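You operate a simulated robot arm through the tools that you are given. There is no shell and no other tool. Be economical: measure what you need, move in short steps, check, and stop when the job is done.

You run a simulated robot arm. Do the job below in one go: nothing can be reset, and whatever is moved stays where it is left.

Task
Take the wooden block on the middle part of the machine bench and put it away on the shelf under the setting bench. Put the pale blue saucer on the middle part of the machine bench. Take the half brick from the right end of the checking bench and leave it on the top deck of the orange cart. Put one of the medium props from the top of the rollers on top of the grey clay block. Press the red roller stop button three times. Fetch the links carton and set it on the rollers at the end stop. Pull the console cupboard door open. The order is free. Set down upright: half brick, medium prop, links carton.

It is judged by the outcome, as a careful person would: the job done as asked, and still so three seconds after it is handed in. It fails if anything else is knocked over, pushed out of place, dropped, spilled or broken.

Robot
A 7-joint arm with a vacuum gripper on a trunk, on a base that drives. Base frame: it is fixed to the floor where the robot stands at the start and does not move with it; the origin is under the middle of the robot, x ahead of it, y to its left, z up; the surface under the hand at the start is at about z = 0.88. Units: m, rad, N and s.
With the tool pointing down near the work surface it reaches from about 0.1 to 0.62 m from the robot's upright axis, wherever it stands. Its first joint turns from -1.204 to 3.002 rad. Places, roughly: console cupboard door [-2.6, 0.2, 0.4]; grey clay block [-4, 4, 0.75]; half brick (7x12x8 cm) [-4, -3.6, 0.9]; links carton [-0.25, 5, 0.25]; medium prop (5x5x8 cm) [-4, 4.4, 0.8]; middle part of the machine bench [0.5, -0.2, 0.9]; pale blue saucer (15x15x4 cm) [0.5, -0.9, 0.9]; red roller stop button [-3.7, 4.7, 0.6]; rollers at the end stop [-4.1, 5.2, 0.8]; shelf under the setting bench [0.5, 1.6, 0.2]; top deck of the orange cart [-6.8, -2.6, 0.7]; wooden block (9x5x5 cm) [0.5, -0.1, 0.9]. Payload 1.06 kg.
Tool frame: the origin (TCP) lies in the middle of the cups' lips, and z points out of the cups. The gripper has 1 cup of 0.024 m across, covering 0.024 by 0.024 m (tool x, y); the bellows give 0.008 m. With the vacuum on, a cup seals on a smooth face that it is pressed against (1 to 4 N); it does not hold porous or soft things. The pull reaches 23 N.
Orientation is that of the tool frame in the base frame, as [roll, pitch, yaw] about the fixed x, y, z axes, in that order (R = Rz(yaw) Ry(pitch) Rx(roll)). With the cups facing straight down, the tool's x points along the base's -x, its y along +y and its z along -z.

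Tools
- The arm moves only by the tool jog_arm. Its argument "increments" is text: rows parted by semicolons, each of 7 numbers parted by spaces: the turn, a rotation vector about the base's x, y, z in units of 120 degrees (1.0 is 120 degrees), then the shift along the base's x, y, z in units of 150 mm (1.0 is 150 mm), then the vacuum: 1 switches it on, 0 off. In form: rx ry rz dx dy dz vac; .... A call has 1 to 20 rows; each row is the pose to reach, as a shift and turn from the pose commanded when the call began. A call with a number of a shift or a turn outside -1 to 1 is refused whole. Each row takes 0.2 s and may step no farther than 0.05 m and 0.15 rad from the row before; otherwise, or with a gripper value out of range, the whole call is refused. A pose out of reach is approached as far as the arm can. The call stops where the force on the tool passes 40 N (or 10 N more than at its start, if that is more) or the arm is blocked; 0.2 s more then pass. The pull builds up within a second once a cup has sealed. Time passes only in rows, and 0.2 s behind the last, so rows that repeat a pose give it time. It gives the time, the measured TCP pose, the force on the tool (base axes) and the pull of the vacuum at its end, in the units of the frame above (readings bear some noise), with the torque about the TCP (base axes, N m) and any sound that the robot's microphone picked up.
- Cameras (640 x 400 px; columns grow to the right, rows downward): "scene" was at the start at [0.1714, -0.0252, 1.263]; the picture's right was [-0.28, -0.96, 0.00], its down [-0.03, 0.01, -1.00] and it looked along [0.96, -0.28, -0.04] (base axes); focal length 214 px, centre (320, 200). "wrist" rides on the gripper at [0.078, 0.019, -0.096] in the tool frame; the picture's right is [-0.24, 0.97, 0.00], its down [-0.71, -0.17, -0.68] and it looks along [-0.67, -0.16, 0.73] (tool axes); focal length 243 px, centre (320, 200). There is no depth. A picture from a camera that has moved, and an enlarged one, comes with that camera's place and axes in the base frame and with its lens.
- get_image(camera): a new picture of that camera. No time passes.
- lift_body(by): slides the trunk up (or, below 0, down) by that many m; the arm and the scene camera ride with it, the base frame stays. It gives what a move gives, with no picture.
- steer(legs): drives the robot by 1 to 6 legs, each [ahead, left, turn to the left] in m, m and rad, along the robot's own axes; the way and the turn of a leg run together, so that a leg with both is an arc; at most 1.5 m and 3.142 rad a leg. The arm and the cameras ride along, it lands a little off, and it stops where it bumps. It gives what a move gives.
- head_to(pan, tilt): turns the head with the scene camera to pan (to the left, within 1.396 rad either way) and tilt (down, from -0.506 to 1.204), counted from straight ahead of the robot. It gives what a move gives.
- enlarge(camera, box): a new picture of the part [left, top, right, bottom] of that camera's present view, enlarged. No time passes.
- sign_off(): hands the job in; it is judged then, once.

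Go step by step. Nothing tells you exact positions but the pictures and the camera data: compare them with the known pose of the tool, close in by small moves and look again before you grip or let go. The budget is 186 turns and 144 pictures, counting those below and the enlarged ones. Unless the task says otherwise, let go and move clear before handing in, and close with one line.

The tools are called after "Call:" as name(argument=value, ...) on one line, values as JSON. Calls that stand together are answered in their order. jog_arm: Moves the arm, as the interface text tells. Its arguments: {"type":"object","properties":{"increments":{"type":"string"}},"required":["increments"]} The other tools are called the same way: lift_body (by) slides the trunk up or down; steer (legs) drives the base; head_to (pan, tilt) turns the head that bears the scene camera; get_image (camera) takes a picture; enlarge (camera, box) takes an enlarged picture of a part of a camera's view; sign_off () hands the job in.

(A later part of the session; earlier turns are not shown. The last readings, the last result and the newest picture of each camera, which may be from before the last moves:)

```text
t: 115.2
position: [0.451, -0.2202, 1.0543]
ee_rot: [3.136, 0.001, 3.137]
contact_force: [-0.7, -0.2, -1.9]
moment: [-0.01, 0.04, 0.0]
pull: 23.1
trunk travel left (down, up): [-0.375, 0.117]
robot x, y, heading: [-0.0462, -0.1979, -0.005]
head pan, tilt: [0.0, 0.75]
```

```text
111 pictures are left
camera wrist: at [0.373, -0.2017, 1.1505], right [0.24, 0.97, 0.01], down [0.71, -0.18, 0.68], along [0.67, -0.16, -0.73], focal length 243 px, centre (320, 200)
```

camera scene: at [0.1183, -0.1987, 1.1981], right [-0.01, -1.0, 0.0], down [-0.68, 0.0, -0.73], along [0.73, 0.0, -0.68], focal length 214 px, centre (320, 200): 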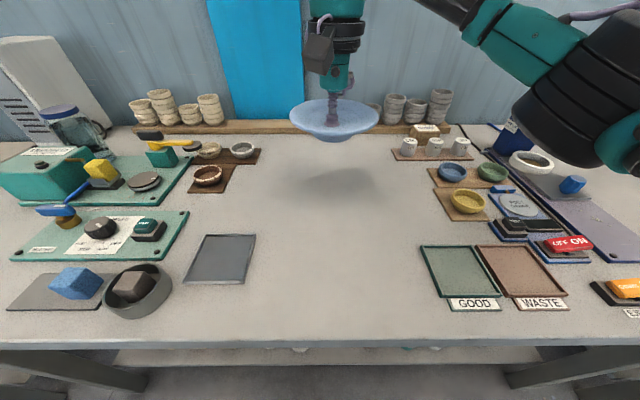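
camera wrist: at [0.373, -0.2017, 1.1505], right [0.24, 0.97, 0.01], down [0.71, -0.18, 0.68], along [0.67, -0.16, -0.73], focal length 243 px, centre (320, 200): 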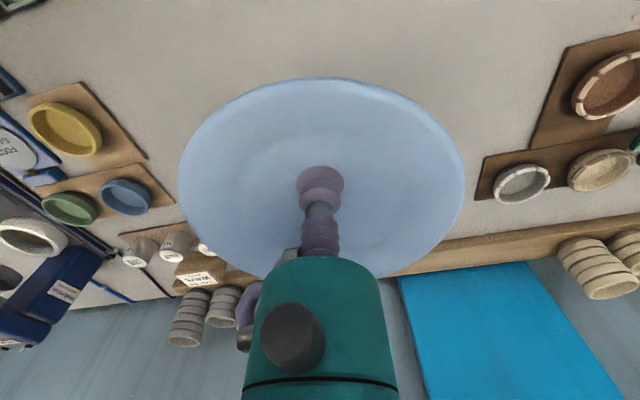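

Clear below. Lowering to the height it was picked at.

Call:
jog_arm(increments="0 0 0 0 0 -0.3 1;0 0 0 0 0 -0.6 1;0 0 0 0 0 -0.85 1;0 0 0 0 0 -0.93 1;0 0 0 0 0 -0.95 1;0 0 0 0 0 -0.97 1;0 0 0 0 0 -0.98 1;0 0 0 0 0 -0.98 1")

```text
t: 117.0
position: [0.4521, -0.2204, 0.9063]
ee_rot: [3.135, 0.0, 3.136]
contact_force: [-0.7, -0.5, -1.9]
moment: [-0.04, 0.04, 0.02]
pull: 22.5
trunk travel left (down, up): [-0.375, 0.117]
robot x, y, heading: [-0.0475, -0.2, -0.006]
head pan, tilt: [0.0, 0.75]
```

Call:
jog_arm(increments="0 0 0 0 0 -0.013 1;0 0 0 0 0 -0.026 1;0 0 0 0 0 -0.035 1;0 0 0 0 0 -0.035 1")

```text
t: 118.0
position: [0.4503, -0.2203, 0.9028]
ee_rot: [3.134, 0.004, 3.137]
contact_force: [1.0, 0.1, 15.7]
moment: [-0.05, -0.03, 0.02]
pull: 23.3
trunk travel left (down, up): [-0.375, 0.117]
robot x, y, heading: [-0.0532, -0.1971, -0.006]
head pan, tilt: [0.0, 0.75]
```

Contact. Release and rise.

Call:
jog_arm(increments="0 0 0 0 0 0.01 0;0 0 0 0 0 0.015 0;0 0 0 0 0 0.015 0;0 0 0 0 0 0.02 0;0 0 0 0 0 0.04 0;0 0 0 0 0 0.1 0;0 0 0 0 0 0.3 0;0 0 0 0 0 0.6 0;0 0 0 0 0 0.9 0;0 0 0 0 0 1 0")

Call:
steer(legs=[[-0.55, 0, 0], [0, 0, 1.57]])

Call:
head_to(pan=0.6, tilt=0.3)

Call:
get_image(camera="scene")

```text
t: 120.2
position: [0.4521, -0.219, 1.0556]
ee_rot: [3.136, 0.0, 3.137]
contact_force: [0.4, -0.3, -0.9]
moment: [-0.01, 0.02, -0.04]
pull: 0.1
trunk travel left (down, up): [-0.375, 0.117]
robot x, y, heading: [-0.048, -0.2013, -0.006]
head pan, tilt: [0.0, 0.75]
```

```text
t: 127.2
position: [-0.5915, 0.3038, 1.0531]
ee_rot: [3.136, 0.0, -1.572]
contact_force: [0.5, -0.9, 0.4]
moment: [0.02, 0.0, -0.02]
pull: 0.1
trunk travel left (down, up): [-0.375, 0.117]
robot x, y, heading: [-0.6089, -0.1981, 1.568]
head pan, tilt: [0.0, 0.75]
```

```text
t: 128.2
position: [-0.591, 0.3039, 1.0544]
ee_rot: [3.136, 0.0, -1.573]
contact_force: [0.1, 0.5, 0.0]
moment: [-0.01, 0.02, 0.02]
pull: 0.0
trunk travel left (down, up): [-0.375, 0.117]
robot x, y, heading: [-0.6107, -0.1972, 1.563]
head pan, tilt: [0.6, 0.3]
```

```text
110 pictures are left
camera scene: at [-0.6628, -0.0356, 1.2385], right [0.83, 0.56, 0.0], down [0.17, -0.25, -0.96], along [-0.54, 0.79, -0.3], focal length 214 px, centre (320, 200)
```

scene: 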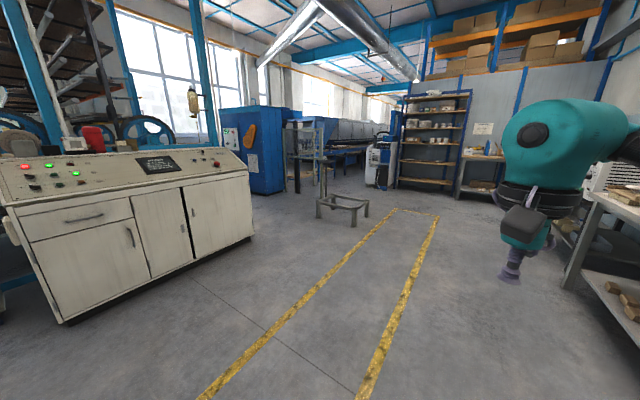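

Saucer released. The console with its cupboard stands to the left; let me look at it closely.

Call:
enlarge(camera="scene", box=[0, 140, 270, 330])

```text
2.11 times, centred on (135, 235) of scene
camera zoom: at [-0.6628, -0.0356, 1.2385], right [0.83, 0.56, 0.0], down [0.17, -0.25, -0.96], along [-0.54, 0.79, -0.3], focal length 452 px, centre (710, 126)
```

zoom: 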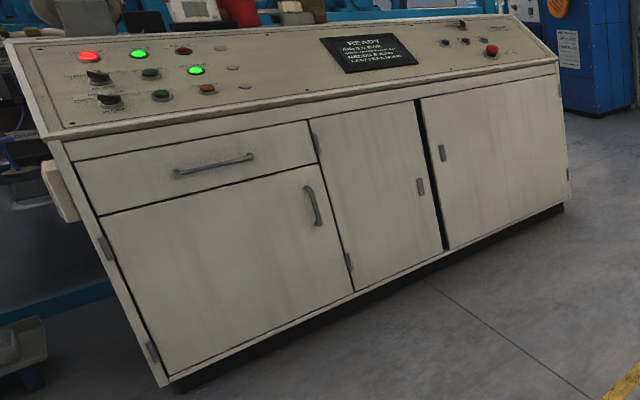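

The target is the lower-left door with the bar handle (hinges at its left, y≈-0.15; handle at y≈0.36, z≈0.5). I'll drive to face it.

Call:
steer(legs=[[0.45, 0.9, 0], [0, 0, 1.57]])

Call:
lift_body(by=-0.3)

Call:
head_to(pan=0, tilt=0.3)

Call:
get_image(camera="scene")

```text
t: 140.4
position: [-2.0386, 0.3007, 1.0549]
ee_rot: [3.136, -0.001, -0.036]
contact_force: [-0.2, -0.1, -0.2]
moment: [-0.01, 0.0, -0.01]
pull: 0.1
trunk travel left (down, up): [-0.375, 0.117]
robot x, y, heading: [-1.5406, 0.2638, 3.108]
head pan, tilt: [0.6, 0.3]
```

```text
t: 143.4
position: [-2.04, 0.3012, 0.7552]
ee_rot: [3.136, 0.002, -0.037]
contact_force: [0.5, -0.2, 0.6]
moment: [0.02, 0.08, 0.03]
pull: 0.0
trunk travel left (down, up): [-0.075, 0.417]
robot x, y, heading: [-1.5375, 0.264, 3.102]
head pan, tilt: [0.6, 0.3]
```

```text
t: 144.4
position: [-2.0378, 0.301, 0.7535]
ee_rot: [3.137, 0.0, -0.037]
contact_force: [-0.8, 0.4, 0.3]
moment: [0.03, 0.03, -0.01]
pull: 0.1
trunk travel left (down, up): [-0.075, 0.417]
robot x, y, heading: [-1.5384, 0.2607, 3.097]
head pan, tilt: [0.0, 0.3]
```

```text
108 pictures are left
camera scene: at [-1.8021, 0.274, 0.9211], right [0.04, 1.0, 0.0], down [0.3, -0.01, -0.96], along [-0.95, 0.04, -0.3], focal length 214 px, centre (320, 200)
```

scene: 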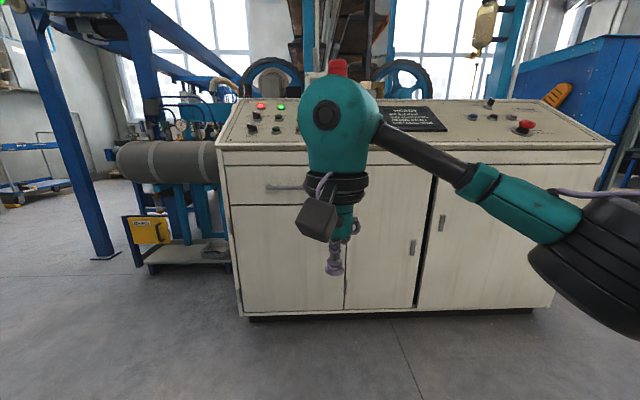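

Door A face at x≈-2.61, spanning y≈-0.08 (hinge) to 0.42, top z≈0.63. I'll square up, lower, and turn the tool horizontal.

Call:
steer(legs=[[0, 0, 0.04]])

Call:
lift_body(by=-0.07)

Call:
jog_arm(increments="0 0.0625 0 -0.1 0 -0.05 0;0 0.125 0 -0.2 0 -0.1 0;0 0.1875 0 -0.3 0 -0.2 0;0 0.25 0 -0.4 0 -0.3 0;0 0.3125 0 -0.45 0 -0.4 0;0 0.375 0 -0.5 0 -0.5 0;0 0.4375 0 -0.55 0 -0.6 0;0 0.5 0 -0.6 0 -0.7 0;0 0.5625 0 -0.65 0 -0.8 0;0 0.625 0 -0.7 0 -0.9 0;0 0.6875 0 -0.7 0 -1 0;0 0.75 0 -0.7 0 -1 0;0 0.75 0 -0.7 0 -1 0")

Call:
get_image(camera="scene")

Call:
get_image(camera="wrist")

```text
t: 145.2
position: [-2.04, 0.28, 0.7552]
ee_rot: [3.137, -0.003, 0.005]
contact_force: [0.2, 1.0, -0.9]
moment: [0.01, -0.01, 0.0]
pull: 0.1
trunk travel left (down, up): [-0.075, 0.417]
robot x, y, heading: [-1.5413, 0.2652, -3.146]
head pan, tilt: [0.0, 0.3]
```

```text
t: 146.3
position: [-2.0407, 0.2799, 0.6838]
ee_rot: [3.137, 0.0, 0.004]
contact_force: [-0.3, 0.2, -0.6]
moment: [-0.01, -0.02, -0.05]
pull: 0.1
trunk travel left (down, up): [-0.005, 0.487]
robot x, y, heading: [-1.537, 0.2645, -3.138]
head pan, tilt: [0.0, 0.3]
```

```text
t: 149.1
position: [-2.1442, 0.2803, 0.5338]
ee_rot: [-0.965, 1.566, 2.182]
contact_force: [-0.2, 0.0, 0.1]
moment: [0.0, 0.0, 0.0]
pull: 0.1
trunk travel left (down, up): [-0.005, 0.487]
robot x, y, heading: [-1.5387, 0.2627, -3.139]
head pan, tilt: [0.0, 0.3]
```

```text
107 pictures are left
camera scene: at [-1.8188, 0.2635, 0.861], right [0.0, 1.0, 0.0], down [0.3, 0.0, -0.96], along [-0.96, 0.0, -0.3], focal length 214 px, centre (320, 200)
```

scene: 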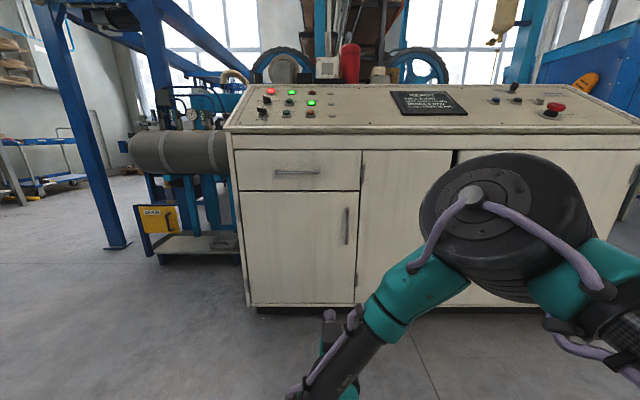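

```text
106 pictures are left
camera wrist: at [-2.0488, 0.2626, 0.456], right [0.01, -0.97, 0.23], down [0.69, 0.17, 0.71], along [-0.73, 0.15, 0.67], focal length 243 px, centre (320, 200)
```

wrist: 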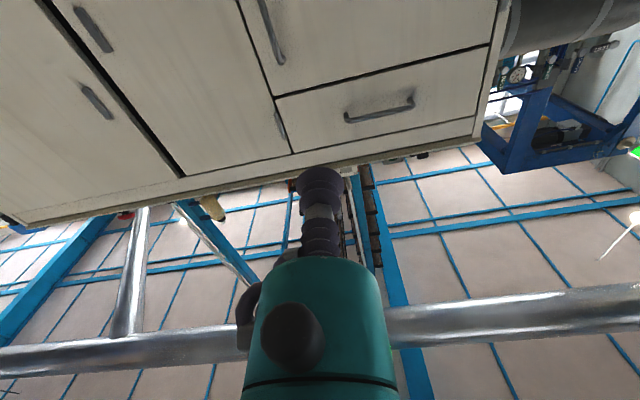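

The tool is horizontal at z≈0.53, left of the handle (y≈0.367). I'll drive up near the door.

Call:
steer(legs=[[0.4, 0, 0]])

Call:
get_image(camera="scene")

Call:
get_image(camera="wrist")

```text
t: 151.6
position: [-2.5452, 0.28, 0.5335]
ee_rot: [-1.44, 1.568, 1.705]
contact_force: [0.4, -0.1, -0.7]
moment: [-0.01, 0.02, 0.01]
pull: 0.0
trunk travel left (down, up): [-0.005, 0.487]
robot x, y, heading: [-1.9421, 0.2647, -3.134]
head pan, tilt: [0.0, 0.3]
```

```text
105 pictures are left
camera scene: at [-2.2195, 0.2636, 0.861], right [0.0, 1.0, 0.0], down [0.3, 0.0, -0.96], along [-0.96, 0.0, -0.3], focal length 214 px, centre (320, 200)
```

scene: 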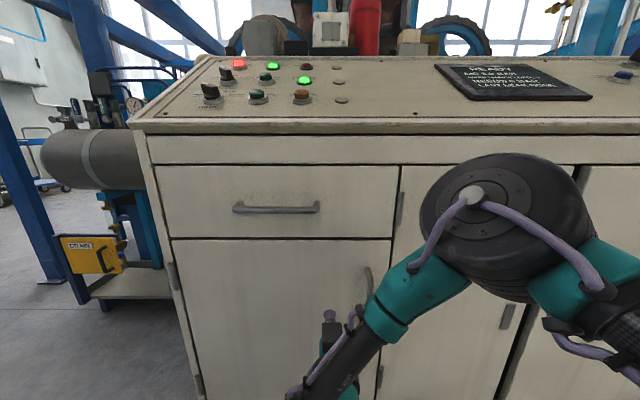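

```text
104 pictures are left
camera wrist: at [-2.4492, 0.263, 0.4559], right [0.0, -0.97, 0.23], down [0.68, 0.17, 0.71], along [-0.73, 0.16, 0.67], focal length 243 px, centre (320, 200)
```

wrist: 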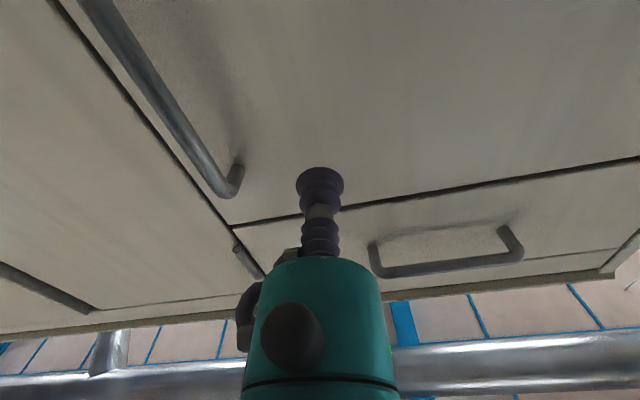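

Clear of the handle. I'll advance slowly with the vacuum on.

Call:
jog_arm(increments="0 0 0 -0.2 0 0 1;0 0 0 -0.3 0 0 1;0 0 0 -0.34 0 0 1;0 0 0 -0.37 0 0 1;0 0 0 -0.4 0 0 1;0 0 0 -0.4 0 0 1")

```text
t: 153.0
position: [-2.6034, 0.2815, 0.5336]
ee_rot: [-1.455, 1.567, 1.69]
contact_force: [0.5, 0.0, -0.3]
moment: [0.0, 0.02, -0.01]
pull: 0.0
trunk travel left (down, up): [-0.005, 0.487]
robot x, y, heading: [-1.941, 0.2595, -3.139]
head pan, tilt: [0.0, 0.3]
```

Call:
jog_arm(increments="0 0 0 -0.02 0 0 1;0 0 0 -0.04 0 0 1;0 0 0 -0.06 0 0 1;0 0 0 -0.08 0 0 1;0 0 0 -0.08 0 0 1")

```text
t: 154.2
position: [-2.6163, 0.2818, 0.5324]
ee_rot: [-1.486, 1.568, 1.659]
contact_force: [0.1, 0.3, 0.0]
moment: [0.02, 0.01, 0.01]
pull: 0.1
trunk travel left (down, up): [-0.005, 0.487]
robot x, y, heading: [-1.9396, 0.2632, -3.143]
head pan, tilt: [0.0, 0.3]
```

Call:
jog_arm(increments="0 0 0 -0.02 0 0 1;0 0 0 -0.04 0 0 1;0 0 0 -0.06 0 0 1;0 0 0 -0.08 0 0 1;0 0 0 -0.08 0 0 1;0 0 0 -0.08 0 0 1")

Call:
get_image(camera="wrist")

```text
t: 155.6
position: [-2.6281, 0.2828, 0.5338]
ee_rot: [-1.457, 1.567, 1.688]
contact_force: [0.5, 0.7, -0.2]
moment: [-0.02, -0.02, -0.01]
pull: 0.1
trunk travel left (down, up): [-0.005, 0.487]
robot x, y, heading: [-1.9405, 0.2623, -3.142]
head pan, tilt: [0.0, 0.3]
```

```text
103 pictures are left
camera wrist: at [-2.5326, 0.2632, 0.4557], right [0.0, -0.97, 0.23], down [0.68, 0.17, 0.71], along [-0.73, 0.16, 0.67], focal length 243 px, centre (320, 200)
```

wrist: 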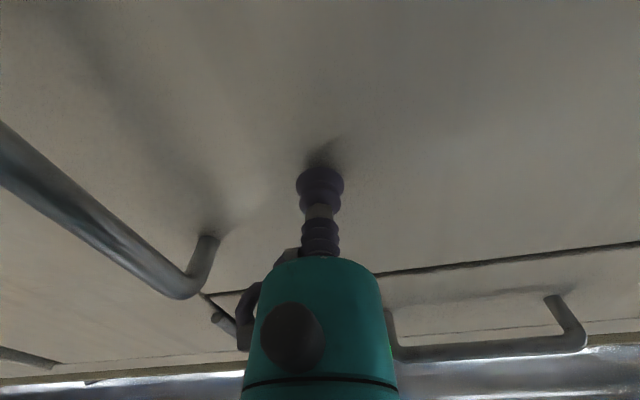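

The shadow is close to the cup; contact is near. Continuing.

Call:
jog_arm(increments="0 0 0 -0.02 0 0 1;0 0 0 -0.04 0 0 1;0 0 0 -0.06 0 0 1;0 0 0 -0.08 0 0 1;0 0 0 -0.08 0 0 1;0 0 0 -0.08 0 0 1")

```text
t: 157.0
position: [-2.6413, 0.2822, 0.5337]
ee_rot: [-1.522, 1.567, 1.622]
contact_force: [14.7, 7.2, -1.2]
moment: [-0.12, -0.02, 0.02]
pull: 23.5
trunk travel left (down, up): [-0.005, 0.487]
robot x, y, heading: [-1.938, 0.2617, 3.141]
head pan, tilt: [0.0, 0.3]
```

Sealed on the door (face x≈-2.638, radius to hinge ≈0.34). I'll pull along the arc, turning the tool with it.

Call:
jog_arm(increments="0 0 -0.01 0.04 0 0 1;0 0 -0.025 0.119 -0.003 0 1;0 0 -0.05 0.238 -0.0125 0 1;0 0 -0.075 0.357 -0.028 0 1;0 0 -0.1 0.474 -0.05 0 1;0 0 -0.125 0.59 -0.078 0 1;0 0 -0.15 0.705 -0.112 0 1;0 0 -0.15 0.705 -0.112 0 1")

Call:
get_image(camera="scene")

```text
t: 158.8
position: [-2.5345, 0.2638, 0.536]
ee_rot: [-1.283, 1.567, 1.547]
contact_force: [3.1, 8.2, 1.0]
moment: [0.03, -0.04, 0.13]
pull: 22.6
trunk travel left (down, up): [-0.005, 0.487]
robot x, y, heading: [-1.9428, 0.2612, 3.148]
head pan, tilt: [0.0, 0.3]
```

```text
102 pictures are left
camera scene: at [-2.2193, 0.264, 0.8611], right [0.0, 1.0, 0.0], down [0.3, 0.0, -0.96], along [-0.96, 0.0, -0.3], focal length 214 px, centre (320, 200)
```

scene: 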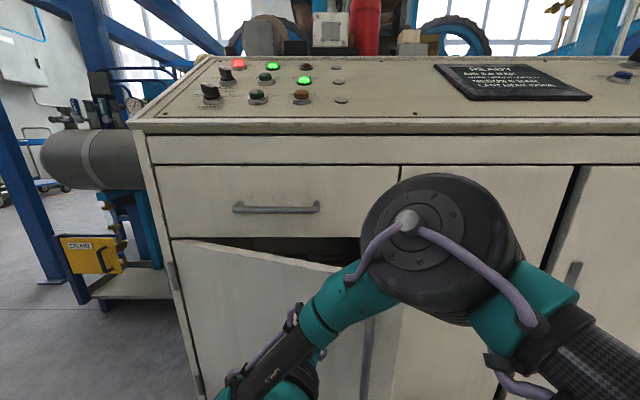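

The door is opening (~18°). Continuing the arc to about 42°.

Call:
jog_arm(increments="0 0 -0.025 0.1126 -0.04 0 1;0 0 -0.05 0.2228 -0.0855 0 1;0 0 -0.075 0.3306 -0.137 0 1;0 0 -0.1 0.4355 -0.194 0 1;0 0 -0.125 0.537 -0.256 0 1;0 0 -0.15 0.6357 -0.324 0 1;0 0 -0.175 0.73 -0.3965 0 1;0 0 -0.2 0.821 -0.474 0 1;0 0 -0.2 0.821 -0.474 0 1")

Call:
get_image(camera="scene")

```text
t: 160.8
position: [-2.4838, 0.2732, 0.5604]
ee_rot: [-1.8, 1.567, 0.615]
contact_force: [-3.4, -7.9, -1.3]
moment: [-0.02, 0.0, 0.35]
pull: 23.2
out of reach, approached as far as the arm can: row 4, 5, 6, 7, 8, 9
trunk travel left (down, up): [-0.005, 0.487]
robot x, y, heading: [-1.9373, 0.2603, -3.138]
head pan, tilt: [0.0, 0.3]
```

```text
101 pictures are left
camera scene: at [-2.2197, 0.2631, 0.861], right [0.0, 1.0, 0.0], down [0.3, 0.0, -0.96], along [-0.96, 0.0, -0.3], focal length 214 px, centre (320, 200)
```

scene: 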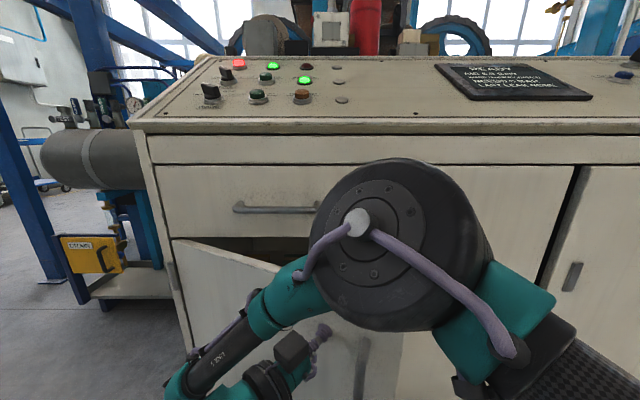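

The door is at ~27° and the arm is at its limit while still sealed. I'll continue by driving the base back and to the left.

Call:
steer(legs=[[-0.075, 0.075, 0]])

Call:
get_image(camera="scene")

```text
t: 162.1
position: [-2.4078, 0.1977, 0.5601]
ee_rot: [-2.023, 1.567, 0.392]
contact_force: [4.8, 5.1, 1.9]
moment: [-0.04, 0.02, 0.19]
pull: 23.4
trunk travel left (down, up): [-0.005, 0.487]
robot x, y, heading: [-1.8647, 0.1852, -3.139]
head pan, tilt: [0.0, 0.3]
```

```text
100 pictures are left
camera scene: at [-2.1439, 0.1885, 0.8611], right [0.0, 1.0, 0.0], down [0.3, 0.0, -0.96], along [-0.96, 0.0, -0.3], focal length 214 px, centre (320, 200)
```

scene: 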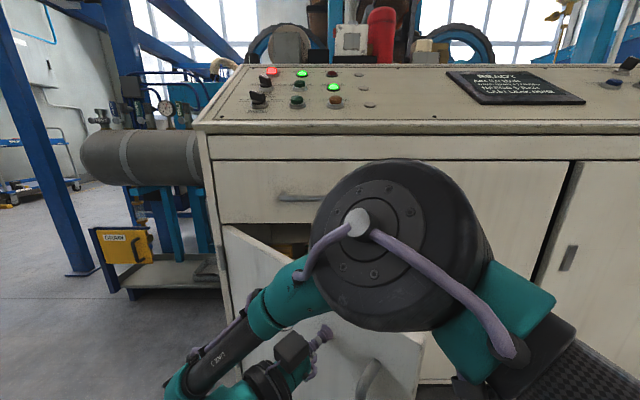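

Works well (~42°). I'll continue with a small arc of the base about the hinge.

Call:
steer(legs=[[-0.03, 0.102, -0.131]])

```text
t: 163.7
position: [-2.3786, 0.1693, 0.5617]
ee_rot: [-1.945, 1.567, 0.337]
contact_force: [-6.0, -5.6, 3.2]
moment: [-0.05, 0.0, 0.01]
pull: 23.0
trunk travel left (down, up): [-0.005, 0.487]
robot x, y, heading: [-1.8393, 0.0859, 3.011]
head pan, tilt: [0.0, 0.3]
```

Good tracking (~49°). Two more arcs.

Call:
steer(legs=[[-0.03, 0.102, -0.131], [-0.03, 0.102, -0.131]])

Call:
get_image(camera="scene")

```text
t: 166.3
position: [-2.3346, 0.0943, 0.5613]
ee_rot: [-2.102, 1.565, -0.073]
contact_force: [3.2, 0.8, 1.4]
moment: [0.03, -0.1, 0.04]
pull: 22.1
trunk travel left (down, up): [-0.005, 0.487]
robot x, y, heading: [-1.8325, -0.1216, 2.762]
head pan, tilt: [0.0, 0.3]
```

```text
99 pictures are left
camera scene: at [-2.0933, -0.0141, 0.8611], right [0.37, 0.93, 0.0], down [0.27, -0.11, -0.96], along [-0.89, 0.36, -0.3], focal length 214 px, centre (320, 200)
```

scene: 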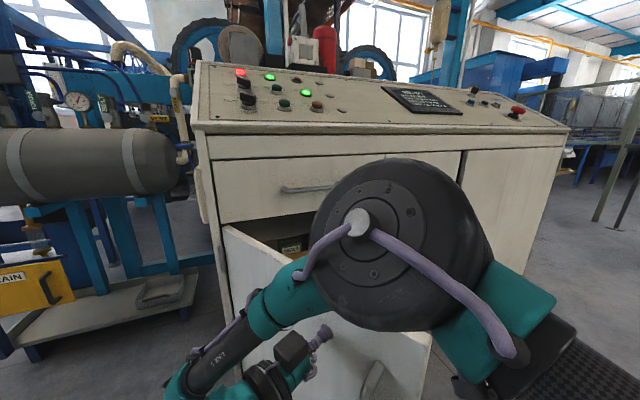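

Now ~63°. Two more arcs to about 78°.

Call:
steer(legs=[[-0.03, 0.102, -0.131], [-0.03, 0.102, -0.131]])

Call:
get_image(camera="scene")

```text
t: 169.1
position: [-2.3085, 0.0142, 0.5617]
ee_rot: [-2.234, 1.568, -0.472]
contact_force: [3.1, -0.1, -0.2]
moment: [-0.01, -0.11, 0.16]
pull: 22.7
trunk travel left (down, up): [-0.005, 0.487]
robot x, y, heading: [-1.882, -0.3273, 2.487]
head pan, tilt: [0.0, 0.3]
```

```text
98 pictures are left
camera scene: at [-2.104, -0.1532, 0.8611], right [0.61, 0.79, 0.0], down [0.23, -0.18, -0.96], along [-0.76, 0.58, -0.3], focal length 214 px, centre (320, 200)
```

scene: 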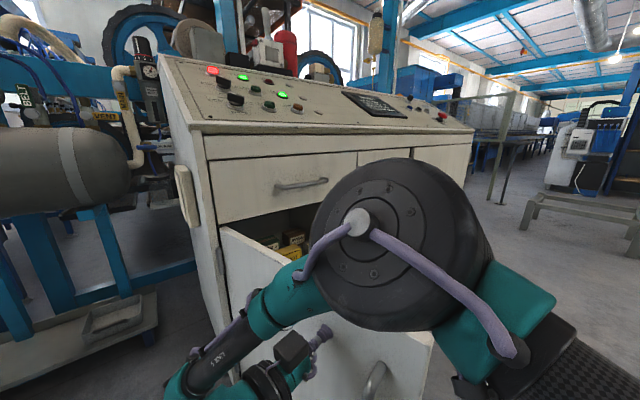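

Door at ~77°. I'll vent the vacuum and back straight away from the door face.

Call:
jog_arm(increments="0 0 0 0 0 0 0;0 0 0 0 0 0 0;0 0 0 0 0 0 0;0 0 0 0 0 0 0;0 0 0 0 0 0 0")

Call:
steer(legs=[[-0.1125, 0.099, 0], [-0.4, 0, 0]])

Call:
get_image(camera="scene")

```text
t: 170.2
position: [-2.3089, 0.0148, 0.5616]
ee_rot: [-2.197, 1.569, -0.436]
contact_force: [-1.2, -1.1, -0.1]
moment: [0.03, 0.02, -0.01]
pull: 0.1
trunk travel left (down, up): [-0.005, 0.487]
robot x, y, heading: [-1.8837, -0.3241, 2.49]
head pan, tilt: [0.0, 0.3]
```

```text
t: 173.9
position: [-1.9621, -0.3756, 0.5606]
ee_rot: [-2.213, 1.569, -0.449]
contact_force: [-0.6, 0.4, -0.5]
moment: [-0.01, -0.01, 0.0]
pull: 0.1
trunk travel left (down, up): [-0.005, 0.487]
robot x, y, heading: [-1.5356, -0.718, 2.491]
head pan, tilt: [0.0, 0.3]
```

```text
97 pictures are left
camera scene: at [-1.7592, -0.5438, 0.861], right [0.61, 0.8, 0.0], down [0.24, -0.18, -0.96], along [-0.76, 0.58, -0.3], focal length 214 px, centre (320, 200)
```

scene: 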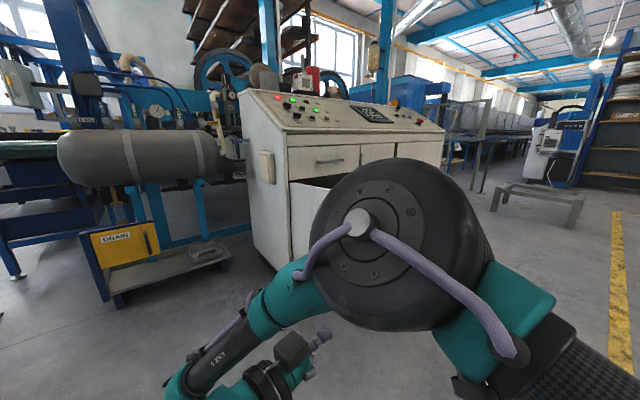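

Door stays open. I'll restore the arm to tool-down in two turns.

Call:
jog_arm(increments="0 0 0.058 -0.03 0.02 0.05 0;0 0 0.116 -0.06 0.05 0.1 0;0 0 0.174 -0.1 0.08 0.15 0;0 0 0.232 -0.15 0.12 0.2 0;0 0 0.29 -0.2 0.15 0.25 0;0 0 0.348 -0.25 0.19 0.3 0;0 0 0.348 -0.25 0.19 0.3 0")

Call:
jog_arm(increments="-0.0381 -0.0496 0 0 0 0.05 0;-0.0761 -0.0991 0 0 0 0.1 0;-0.1142 -0.1487 0 0 0 0.15 0;-0.1523 -0.1983 0 0 0 0.2 0;-0.1903 -0.2478 0 0.03 -0.02 0.3 0;-0.2284 -0.2974 0 0.06 -0.05 0.4 0;-0.2664 -0.3469 0 0.1 -0.08 0.5 0;-0.3045 -0.3965 0 0.15 -0.12 0.6 0;-0.3426 -0.4461 0 0.2 -0.15 0.7 0;-0.3806 -0.4956 0 0.25 -0.2 0.8 0;-0.4187 -0.5452 0 0.3 -0.24 0.9 0;-0.4568 -0.5948 0 0.35 -0.28 0.9 0;-0.4568 -0.5948 0 0.35 -0.28 0.9 0")

Call:
lift_body(by=0.2)

Call:
get_image(camera="scene")

```text
t: 175.5
position: [-2.0005, -0.3473, 0.6049]
ee_rot: [-2.097, 1.569, 0.398]
contact_force: [-0.3, -0.5, 0.7]
moment: [0.05, 0.03, 0.02]
pull: 0.1
trunk travel left (down, up): [-0.005, 0.487]
robot x, y, heading: [-1.5345, -0.7127, 2.492]
head pan, tilt: [0.0, 0.3]
```

```text
t: 178.3
position: [-1.947, -0.3918, 0.7419]
ee_rot: [3.138, -0.003, -0.653]
contact_force: [-0.5, 0.9, 0.1]
moment: [0.02, 0.0, 0.02]
pull: 0.0
trunk travel left (down, up): [-0.005, 0.487]
robot x, y, heading: [-1.536, -0.7151, 2.485]
head pan, tilt: [0.0, 0.3]
```

```text
t: 180.4
position: [-1.9479, -0.3898, 0.9399]
ee_rot: [3.136, -0.003, -0.654]
contact_force: [-0.1, -0.1, 0.7]
moment: [0.02, 0.01, -0.03]
pull: 0.1
trunk travel left (down, up): [-0.205, 0.287]
robot x, y, heading: [-1.5361, -0.7151, 2.491]
head pan, tilt: [0.0, 0.3]
```

```text
96 pictures are left
camera scene: at [-1.7087, -0.5823, 1.0683], right [0.61, 0.8, 0.0], down [0.24, -0.18, -0.96], along [-0.76, 0.58, -0.3], focal length 214 px, centre (320, 200)
```

scene: 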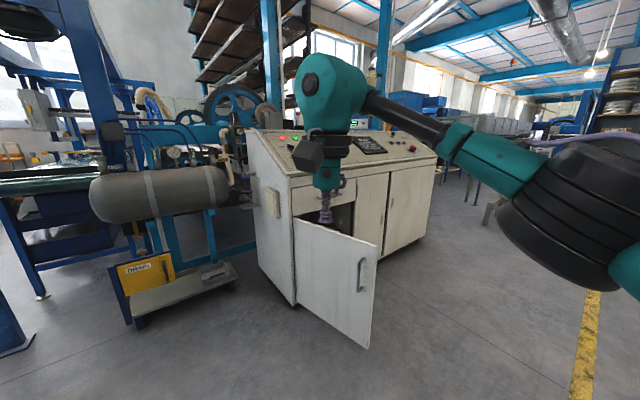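

The door stands open. Next, the half brick: I'll look toward the checking bench at (-4, -3.6).

Call:
head_to(pan=1.39, tilt=0.2)

Call:
get_image(camera="scene")

```text
t: 182.0
position: [-1.949, -0.3903, 0.9417]
ee_rot: [3.138, -0.003, -0.652]
contact_force: [0.3, 0.0, -0.7]
moment: [-0.02, 0.01, 0.0]
pull: 0.0
trunk travel left (down, up): [-0.205, 0.287]
robot x, y, heading: [-1.5377, -0.716, 2.488]
head pan, tilt: [1.389, 0.201]
```

```text
95 pictures are left
camera scene: at [-1.7034, -0.7016, 1.0776], right [-0.67, 0.74, 0.0], down [0.15, 0.13, -0.98], along [-0.73, -0.66, -0.2], focal length 214 px, centre (320, 200)
```

scene: 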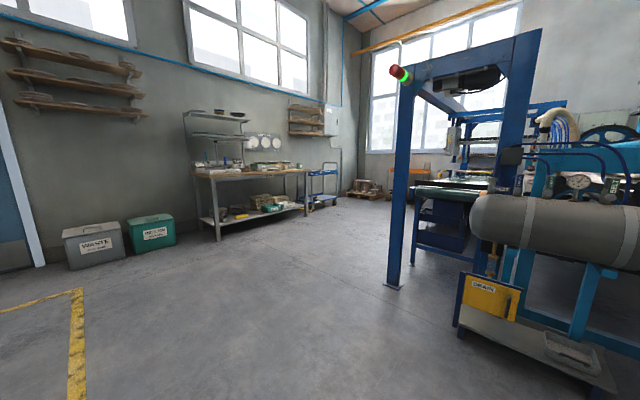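

Bench spans x≈-2.75..-4.4, front at y≈-3.5. The route is open; I'll turn to face -y and drive diagonally there.

Call:
steer(legs=[[0, 0, 2.22], [0.7, -0.8, 0], [0.7, -0.8, 0], [0.65, -0.75, 0]])

Call:
head_to(pan=0, tilt=0.45)

Call:
get_image(camera="scene")

```text
t: 208.2
position: [-3.9467, -3.2257, 0.9407]
ee_rot: [3.136, -0.003, 1.552]
contact_force: [0.4, -0.3, 0.2]
moment: [0.01, -0.03, -0.03]
pull: 0.1
trunk travel left (down, up): [-0.205, 0.287]
robot x, y, heading: [-3.9284, -2.7031, -1.585]
head pan, tilt: [1.389, 0.201]
```

```text
t: 209.8
position: [-3.9464, -3.2251, 0.9413]
ee_rot: [3.136, -0.003, 1.551]
contact_force: [0.6, 0.0, 0.6]
moment: [0.0, 0.0, 0.01]
pull: 0.1
trunk travel left (down, up): [-0.205, 0.287]
robot x, y, heading: [-3.9283, -2.6998, -1.59]
head pan, tilt: [0.0, 0.45]
```

```text
94 pictures are left
camera scene: at [-3.9314, -2.9166, 1.0544], right [-1.0, 0.02, 0.0], down [0.01, 0.44, -0.9], along [-0.02, -0.9, -0.44], focal length 214 px, centre (320, 200)
```

scene: 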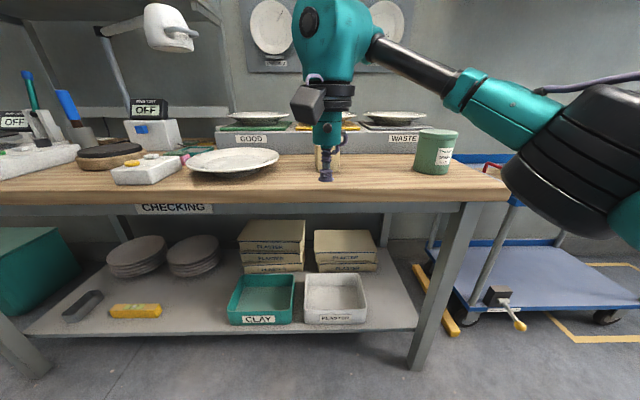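

The half brick isn't obvious; it may be hidden behind the gripper. I'll check with the wrist camera.

Call:
get_image(camera="wrist")

Call:
enlarge(camera="scene", box=[260, 100, 420, 200])

```text
93 pictures are left
camera wrist: at [-3.9271, -3.1477, 1.0376], right [0.97, -0.25, 0.0], down [-0.19, -0.71, 0.68], along [-0.17, -0.66, -0.73], focal length 243 px, centre (320, 200)
```

wrist: 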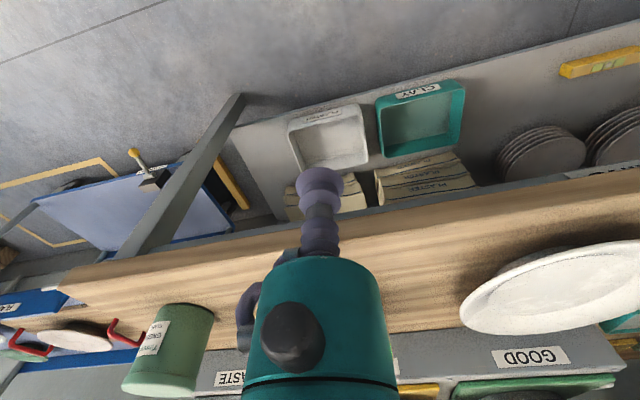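

```text
4.00 times, centred on (340, 150) of scene
camera zoom: at [-3.9314, -2.9166, 1.0544], right [-1.0, 0.02, 0.0], down [0.01, 0.44, -0.9], along [-0.02, -0.9, -0.44], focal length 858 px, centre (240, 400)
```

zoom: 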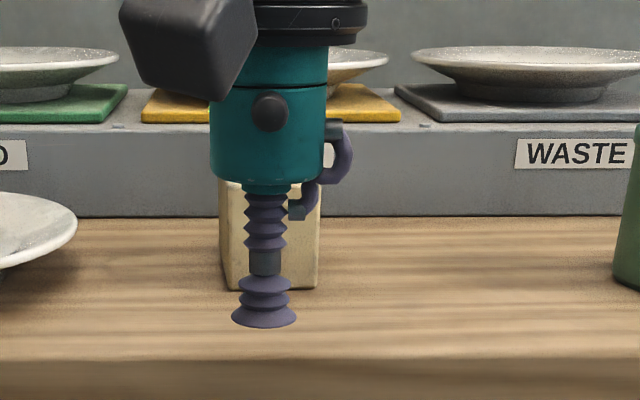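

The cream half brick is behind the gripper, about (-3.96, -3.5). I'll raise the trunk for a view from above.

Call:
lift_body(by=0.25)

Call:
steer(legs=[[0.12, 0, 0.015]])

Call:
head_to(pan=0, tilt=0.75)

Call:
get_image(camera="wrist")

Call:
get_image(camera="scene")

```text
t: 212.4
position: [-3.9476, -3.2251, 1.1893]
ee_rot: [3.137, -0.002, 1.551]
contact_force: [0.3, -0.3, 0.4]
moment: [0.01, 0.01, -0.02]
pull: 0.1
trunk travel left (down, up): [-0.455, 0.037]
robot x, y, heading: [-3.9288, -2.7006, -1.587]
head pan, tilt: [0.0, 0.45]
```

```text
t: 213.6
position: [-3.9398, -3.3479, 1.1905]
ee_rot: [3.137, -0.002, 1.57]
contact_force: [-0.2, 0.0, -0.3]
moment: [0.03, 0.02, 0.01]
pull: 0.0
trunk travel left (down, up): [-0.455, 0.037]
robot x, y, heading: [-3.9252, -2.8189, -1.569]
head pan, tilt: [0.0, 0.45]
```

```text
t: 214.4
position: [-3.9389, -3.3466, 1.1906]
ee_rot: [3.137, -0.002, 1.57]
contact_force: [-0.3, 0.5, 0.0]
moment: [0.04, -0.01, 0.0]
pull: 0.1
trunk travel left (down, up): [-0.455, 0.037]
robot x, y, heading: [-3.9311, -2.8168, -1.57]
head pan, tilt: [0.0, 0.75]
```

```text
91 pictures are left
camera wrist: at [-3.9207, -3.2683, 1.2877], right [0.97, -0.24, 0.0], down [-0.18, -0.71, 0.68], along [-0.16, -0.66, -0.73], focal length 243 px, centre (320, 200)
```

wrist: 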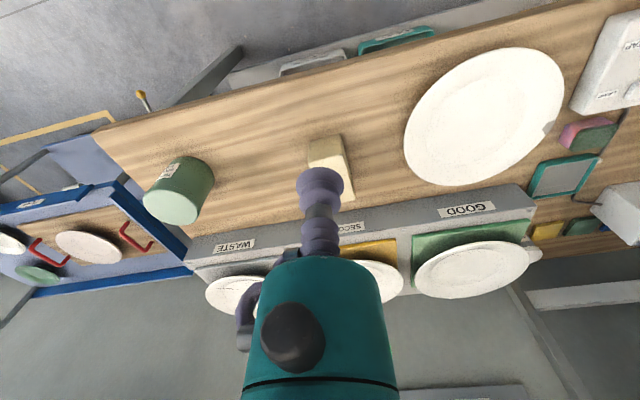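

```text
90 pictures are left
camera scene: at [-3.9289, -2.9439, 1.2907], right [-1.0, 0.0, 0.0], down [0.0, 0.68, -0.73], along [0.0, -0.73, -0.68], focal length 214 px, centre (320, 200)
```

scene: 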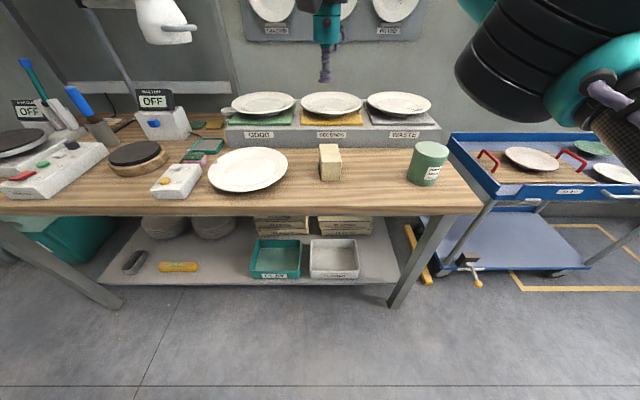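

The brick stands at scene (330,162). I'll enlarge for accuracy.

Call:
enlarge(camera="scene", box=[270, 112, 390, 187])

Call:
enlarge(camera="wrist", box=[270, 110, 390, 220])

```text
5.33 times, centred on (330, 150) of scene
camera zoom: at [-3.9289, -2.9439, 1.2907], right [-1.0, 0.0, 0.0], down [0.0, 0.68, -0.73], along [0.0, -0.73, -0.68], focal length 1144 px, centre (267, 469)
```

zoom: 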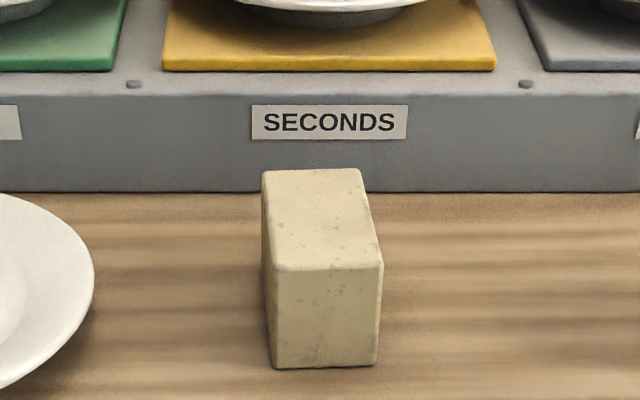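

```text
3.64 times, centred on (330, 165) of wrist
camera zoom: at [-3.9207, -3.2683, 1.2877], right [0.97, -0.24, 0.0], down [-0.18, -0.71, 0.68], along [-0.16, -0.66, -0.73], focal length 882 px, centre (284, 327)
```

zoom: 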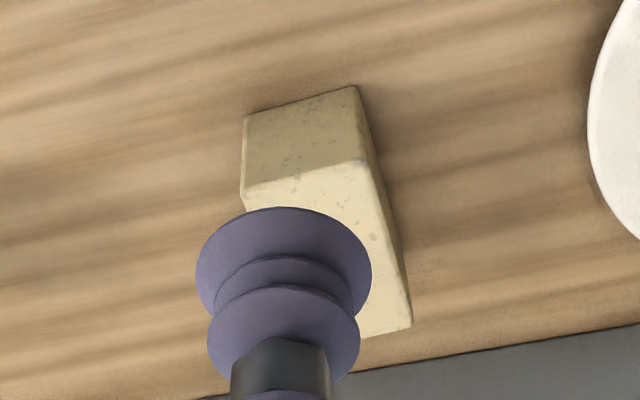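

Brick centre ≈ (-3.965, -3.59), top z≈0.90. I'll drive 0.25 m closer and refine.

Call:
steer(legs=[[0.25, 0, 0]])

Call:
get_image(camera="wrist")

Call:
get_image(camera="scene")

```text
t: 216.2
position: [-3.9403, -3.5932, 1.1904]
ee_rot: [3.135, -0.002, 1.568]
contact_force: [0.1, 0.2, 0.3]
moment: [-0.03, 0.03, -0.02]
pull: 0.0
trunk travel left (down, up): [-0.455, 0.037]
robot x, y, heading: [-3.9301, -3.0696, -1.572]
head pan, tilt: [0.0, 0.75]
```

```text
87 pictures are left
camera wrist: at [-3.922, -3.515, 1.2874], right [0.97, -0.24, 0.0], down [-0.18, -0.71, 0.68], along [-0.16, -0.66, -0.73], focal length 243 px, centre (320, 200)
```

wrist: 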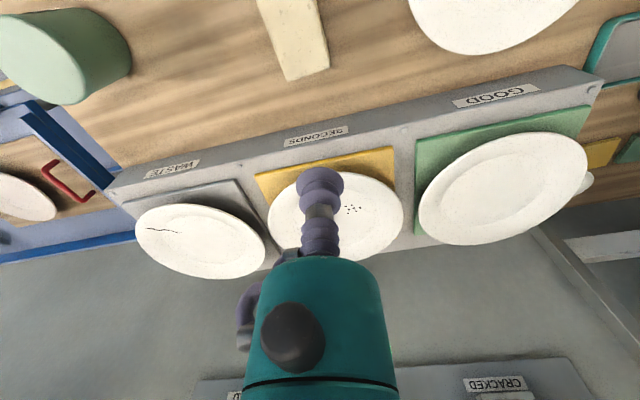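

```text
86 pictures are left
camera scene: at [-3.9296, -3.1906, 1.2905], right [-1.0, 0.0, 0.0], down [0.0, 0.68, -0.73], along [0.0, -0.73, -0.68], focal length 214 px, centre (320, 200)
```

scene: 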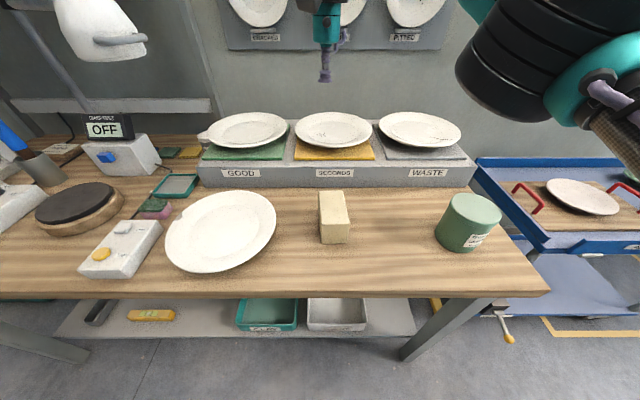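

Triangulated: brick top z≈0.93, centre ≈ (-3.961, -3.563). Moving above it.

Call:
jog_arm(increments="0 0 0 -0.14 0.2 -0.1 0;0 0 0 -0.14 0.2 -0.4 0;0 0 0 -0.14 0.2 -0.7 0;0 0 0 -0.14 0.2 -1 0;0 0 0 -0.14 0.2 -1 0")

Call:
get_image(camera="wrist")

Call:
get_image(camera="scene")

```text
t: 217.4
position: [-3.9616, -3.5629, 1.0409]
ee_rot: [3.136, 0.0, 1.565]
contact_force: [0.0, -0.6, -1.7]
moment: [-0.01, 0.0, 0.02]
pull: 0.1
trunk travel left (down, up): [-0.455, 0.037]
robot x, y, heading: [-3.9309, -3.0694, -1.568]
head pan, tilt: [0.0, 0.75]
```

```text
85 pictures are left
camera wrist: at [-3.9435, -3.4852, 1.1371], right [0.97, -0.24, 0.0], down [-0.18, -0.71, 0.68], along [-0.16, -0.66, -0.73], focal length 243 px, centre (320, 200)
```

wrist: 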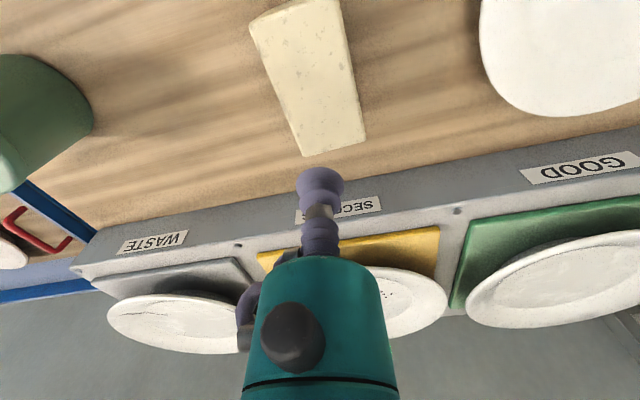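

```text
84 pictures are left
camera scene: at [-3.9296, -3.1897, 1.2907], right [-1.0, 0.0, 0.0], down [0.0, 0.68, -0.73], along [0.0, -0.73, -0.68], focal length 214 px, centre (320, 200)
```

scene: 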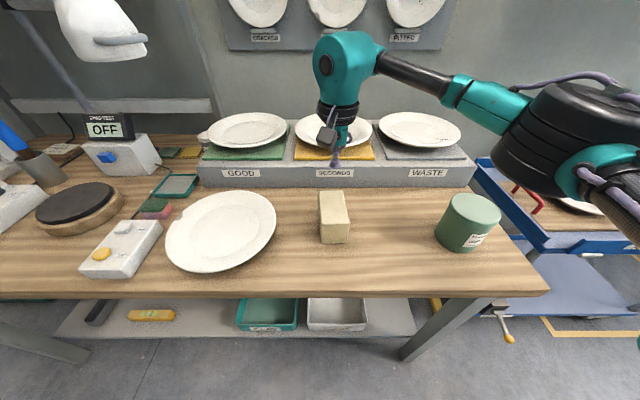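

Aligned within 1 cm. Descending with vacuum on.

Call:
jog_arm(increments="0 0 0 0 0.04 -0.3 1;0 0 0 0 0.04 -0.55 1;0 0 0 0 0.04 -0.65 1;0 0 0 0 0.04 -0.69 1;0 0 0 0 0.04 -0.71 1;0 0 0 0 0.04 -0.73 1;0 0 0 0 0.04 -0.75 1;0 0 0 0 0.04 -0.75 1")

```text
t: 219.2
position: [-3.9603, -3.5569, 0.9299]
ee_rot: [3.135, 0.003, 1.567]
contact_force: [0.6, -8.0, 20.8]
moment: [0.08, 0.06, 0.03]
pull: 22.9
trunk travel left (down, up): [-0.455, 0.037]
robot x, y, heading: [-3.9283, -3.0668, -1.576]
head pan, tilt: [0.0, 0.75]
```

Sealed. Lift gently.

Call:
jog_arm(increments="0 0 0 0 0 0.03 1;0 0 0 0 0 0.06 1;0 0 0 0 0 0.15 1;0 0 0 0 0 0.35 1;0 0 0 0 0 0.6 1;0 0 0 0 0 0.85 1;0 0 0 0 0 1 1;0 0 0 0 0 1 1")

Call:
get_image(camera="wrist")

```text
t: 221.0
position: [-3.9598, -3.5565, 1.0796]
ee_rot: [3.136, -0.003, 1.565]
contact_force: [0.8, -0.4, -3.0]
moment: [0.01, -0.02, 0.01]
pull: 22.5
trunk travel left (down, up): [-0.455, 0.037]
robot x, y, heading: [-3.9315, -3.068, -1.574]
head pan, tilt: [0.0, 0.75]
```

```text
83 pictures are left
camera wrist: at [-3.9422, -3.4789, 1.1755], right [0.97, -0.24, 0.0], down [-0.18, -0.71, 0.68], along [-0.16, -0.66, -0.73], focal length 243 px, centre (320, 200)
```

wrist: 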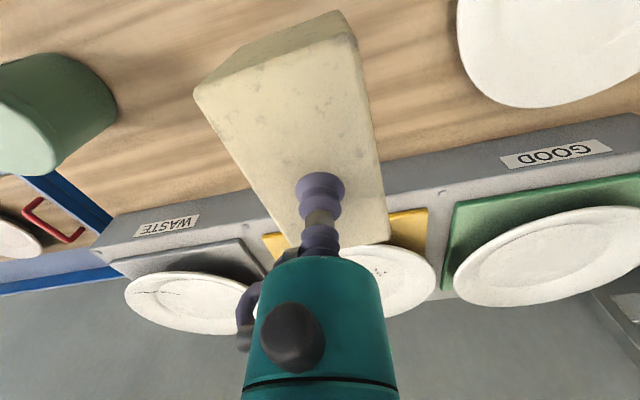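

Holding the brick (light, ~0.3 kg). Back off and look toward the orange cart.

Call:
steer(legs=[[-0.55, 0, 0], [0, 0, -1.57]])

Call:
head_to(pan=0, tilt=0.3)

Call:
get_image(camera="scene")

```text
t: 228.1
position: [-4.4169, -2.4763, 1.0788]
ee_rot: [3.137, -0.002, -0.026]
contact_force: [-0.1, 0.0, -2.4]
moment: [0.02, 0.01, 0.02]
pull: 22.9
trunk travel left (down, up): [-0.455, 0.037]
robot x, y, heading: [-3.9285, -2.5184, 3.12]
head pan, tilt: [0.0, 0.75]
```

```text
t: 228.9
position: [-4.4158, -2.4758, 1.0798]
ee_rot: [3.137, -0.001, -0.025]
contact_force: [0.1, -0.7, -2.5]
moment: [0.03, 0.03, 0.0]
pull: 22.8
trunk travel left (down, up): [-0.455, 0.037]
robot x, y, heading: [-3.9267, -2.5173, 3.12]
head pan, tilt: [0.0, 0.3]
```

```text
82 pictures are left
camera scene: at [-4.0607, -2.513, 1.3309], right [0.03, 1.0, 0.0], down [0.3, -0.01, -0.95], along [-0.95, 0.02, -0.3], focal length 214 px, centre (320, 200)
```

scene: 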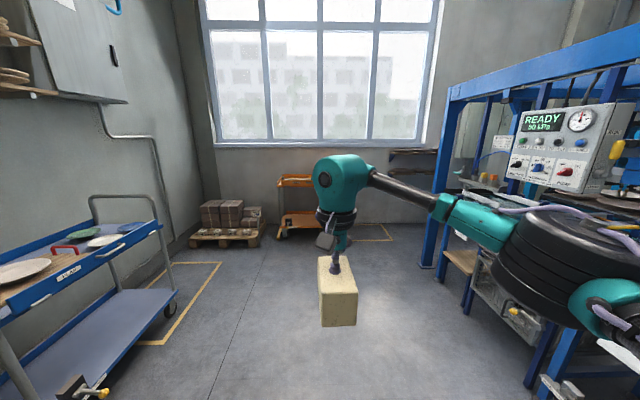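

The cart is straight ahead past the trolley. I'll drive 1.5 m and look again.

Call:
steer(legs=[[1.5, 0, 0.02]])

Call:
head_to(pan=0, tilt=0.5)

Call:
get_image(camera="scene")

```text
t: 236.3
position: [-5.8939, -2.4711, 1.0779]
ee_rot: [3.136, -0.002, 0.0]
contact_force: [-0.1, -1.2, -4.0]
moment: [0.0, 0.0, -0.01]
pull: 23.2
trunk travel left (down, up): [-0.455, 0.037]
robot x, y, heading: [-5.4027, -2.5005, -3.143]
head pan, tilt: [0.0, 0.3]
```

```text
t: 237.0
position: [-5.8943, -2.4709, 1.0789]
ee_rot: [3.136, -0.002, 0.0]
contact_force: [-0.2, 0.9, -3.4]
moment: [0.0, -0.01, 0.02]
pull: 23.6
trunk travel left (down, up): [-0.455, 0.037]
robot x, y, heading: [-5.4044, -2.4997, -3.14]
head pan, tilt: [0.0, 0.499]
```

```text
81 pictures are left
camera scene: at [-5.5348, -2.4989, 1.3126], right [0.0, 1.0, 0.0], down [0.48, 0.0, -0.88], along [-0.88, 0.0, -0.48], focal length 214 px, centre (320, 200)
```

scene: 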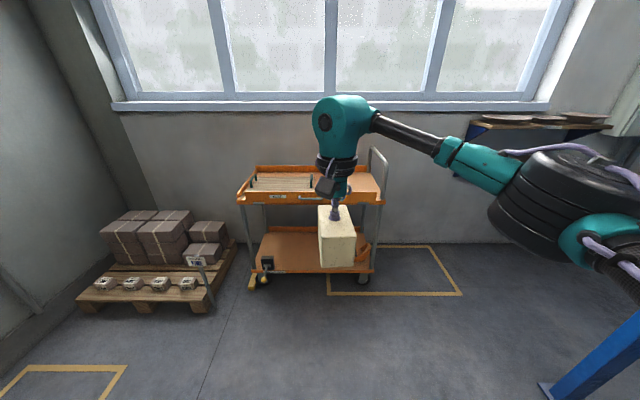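

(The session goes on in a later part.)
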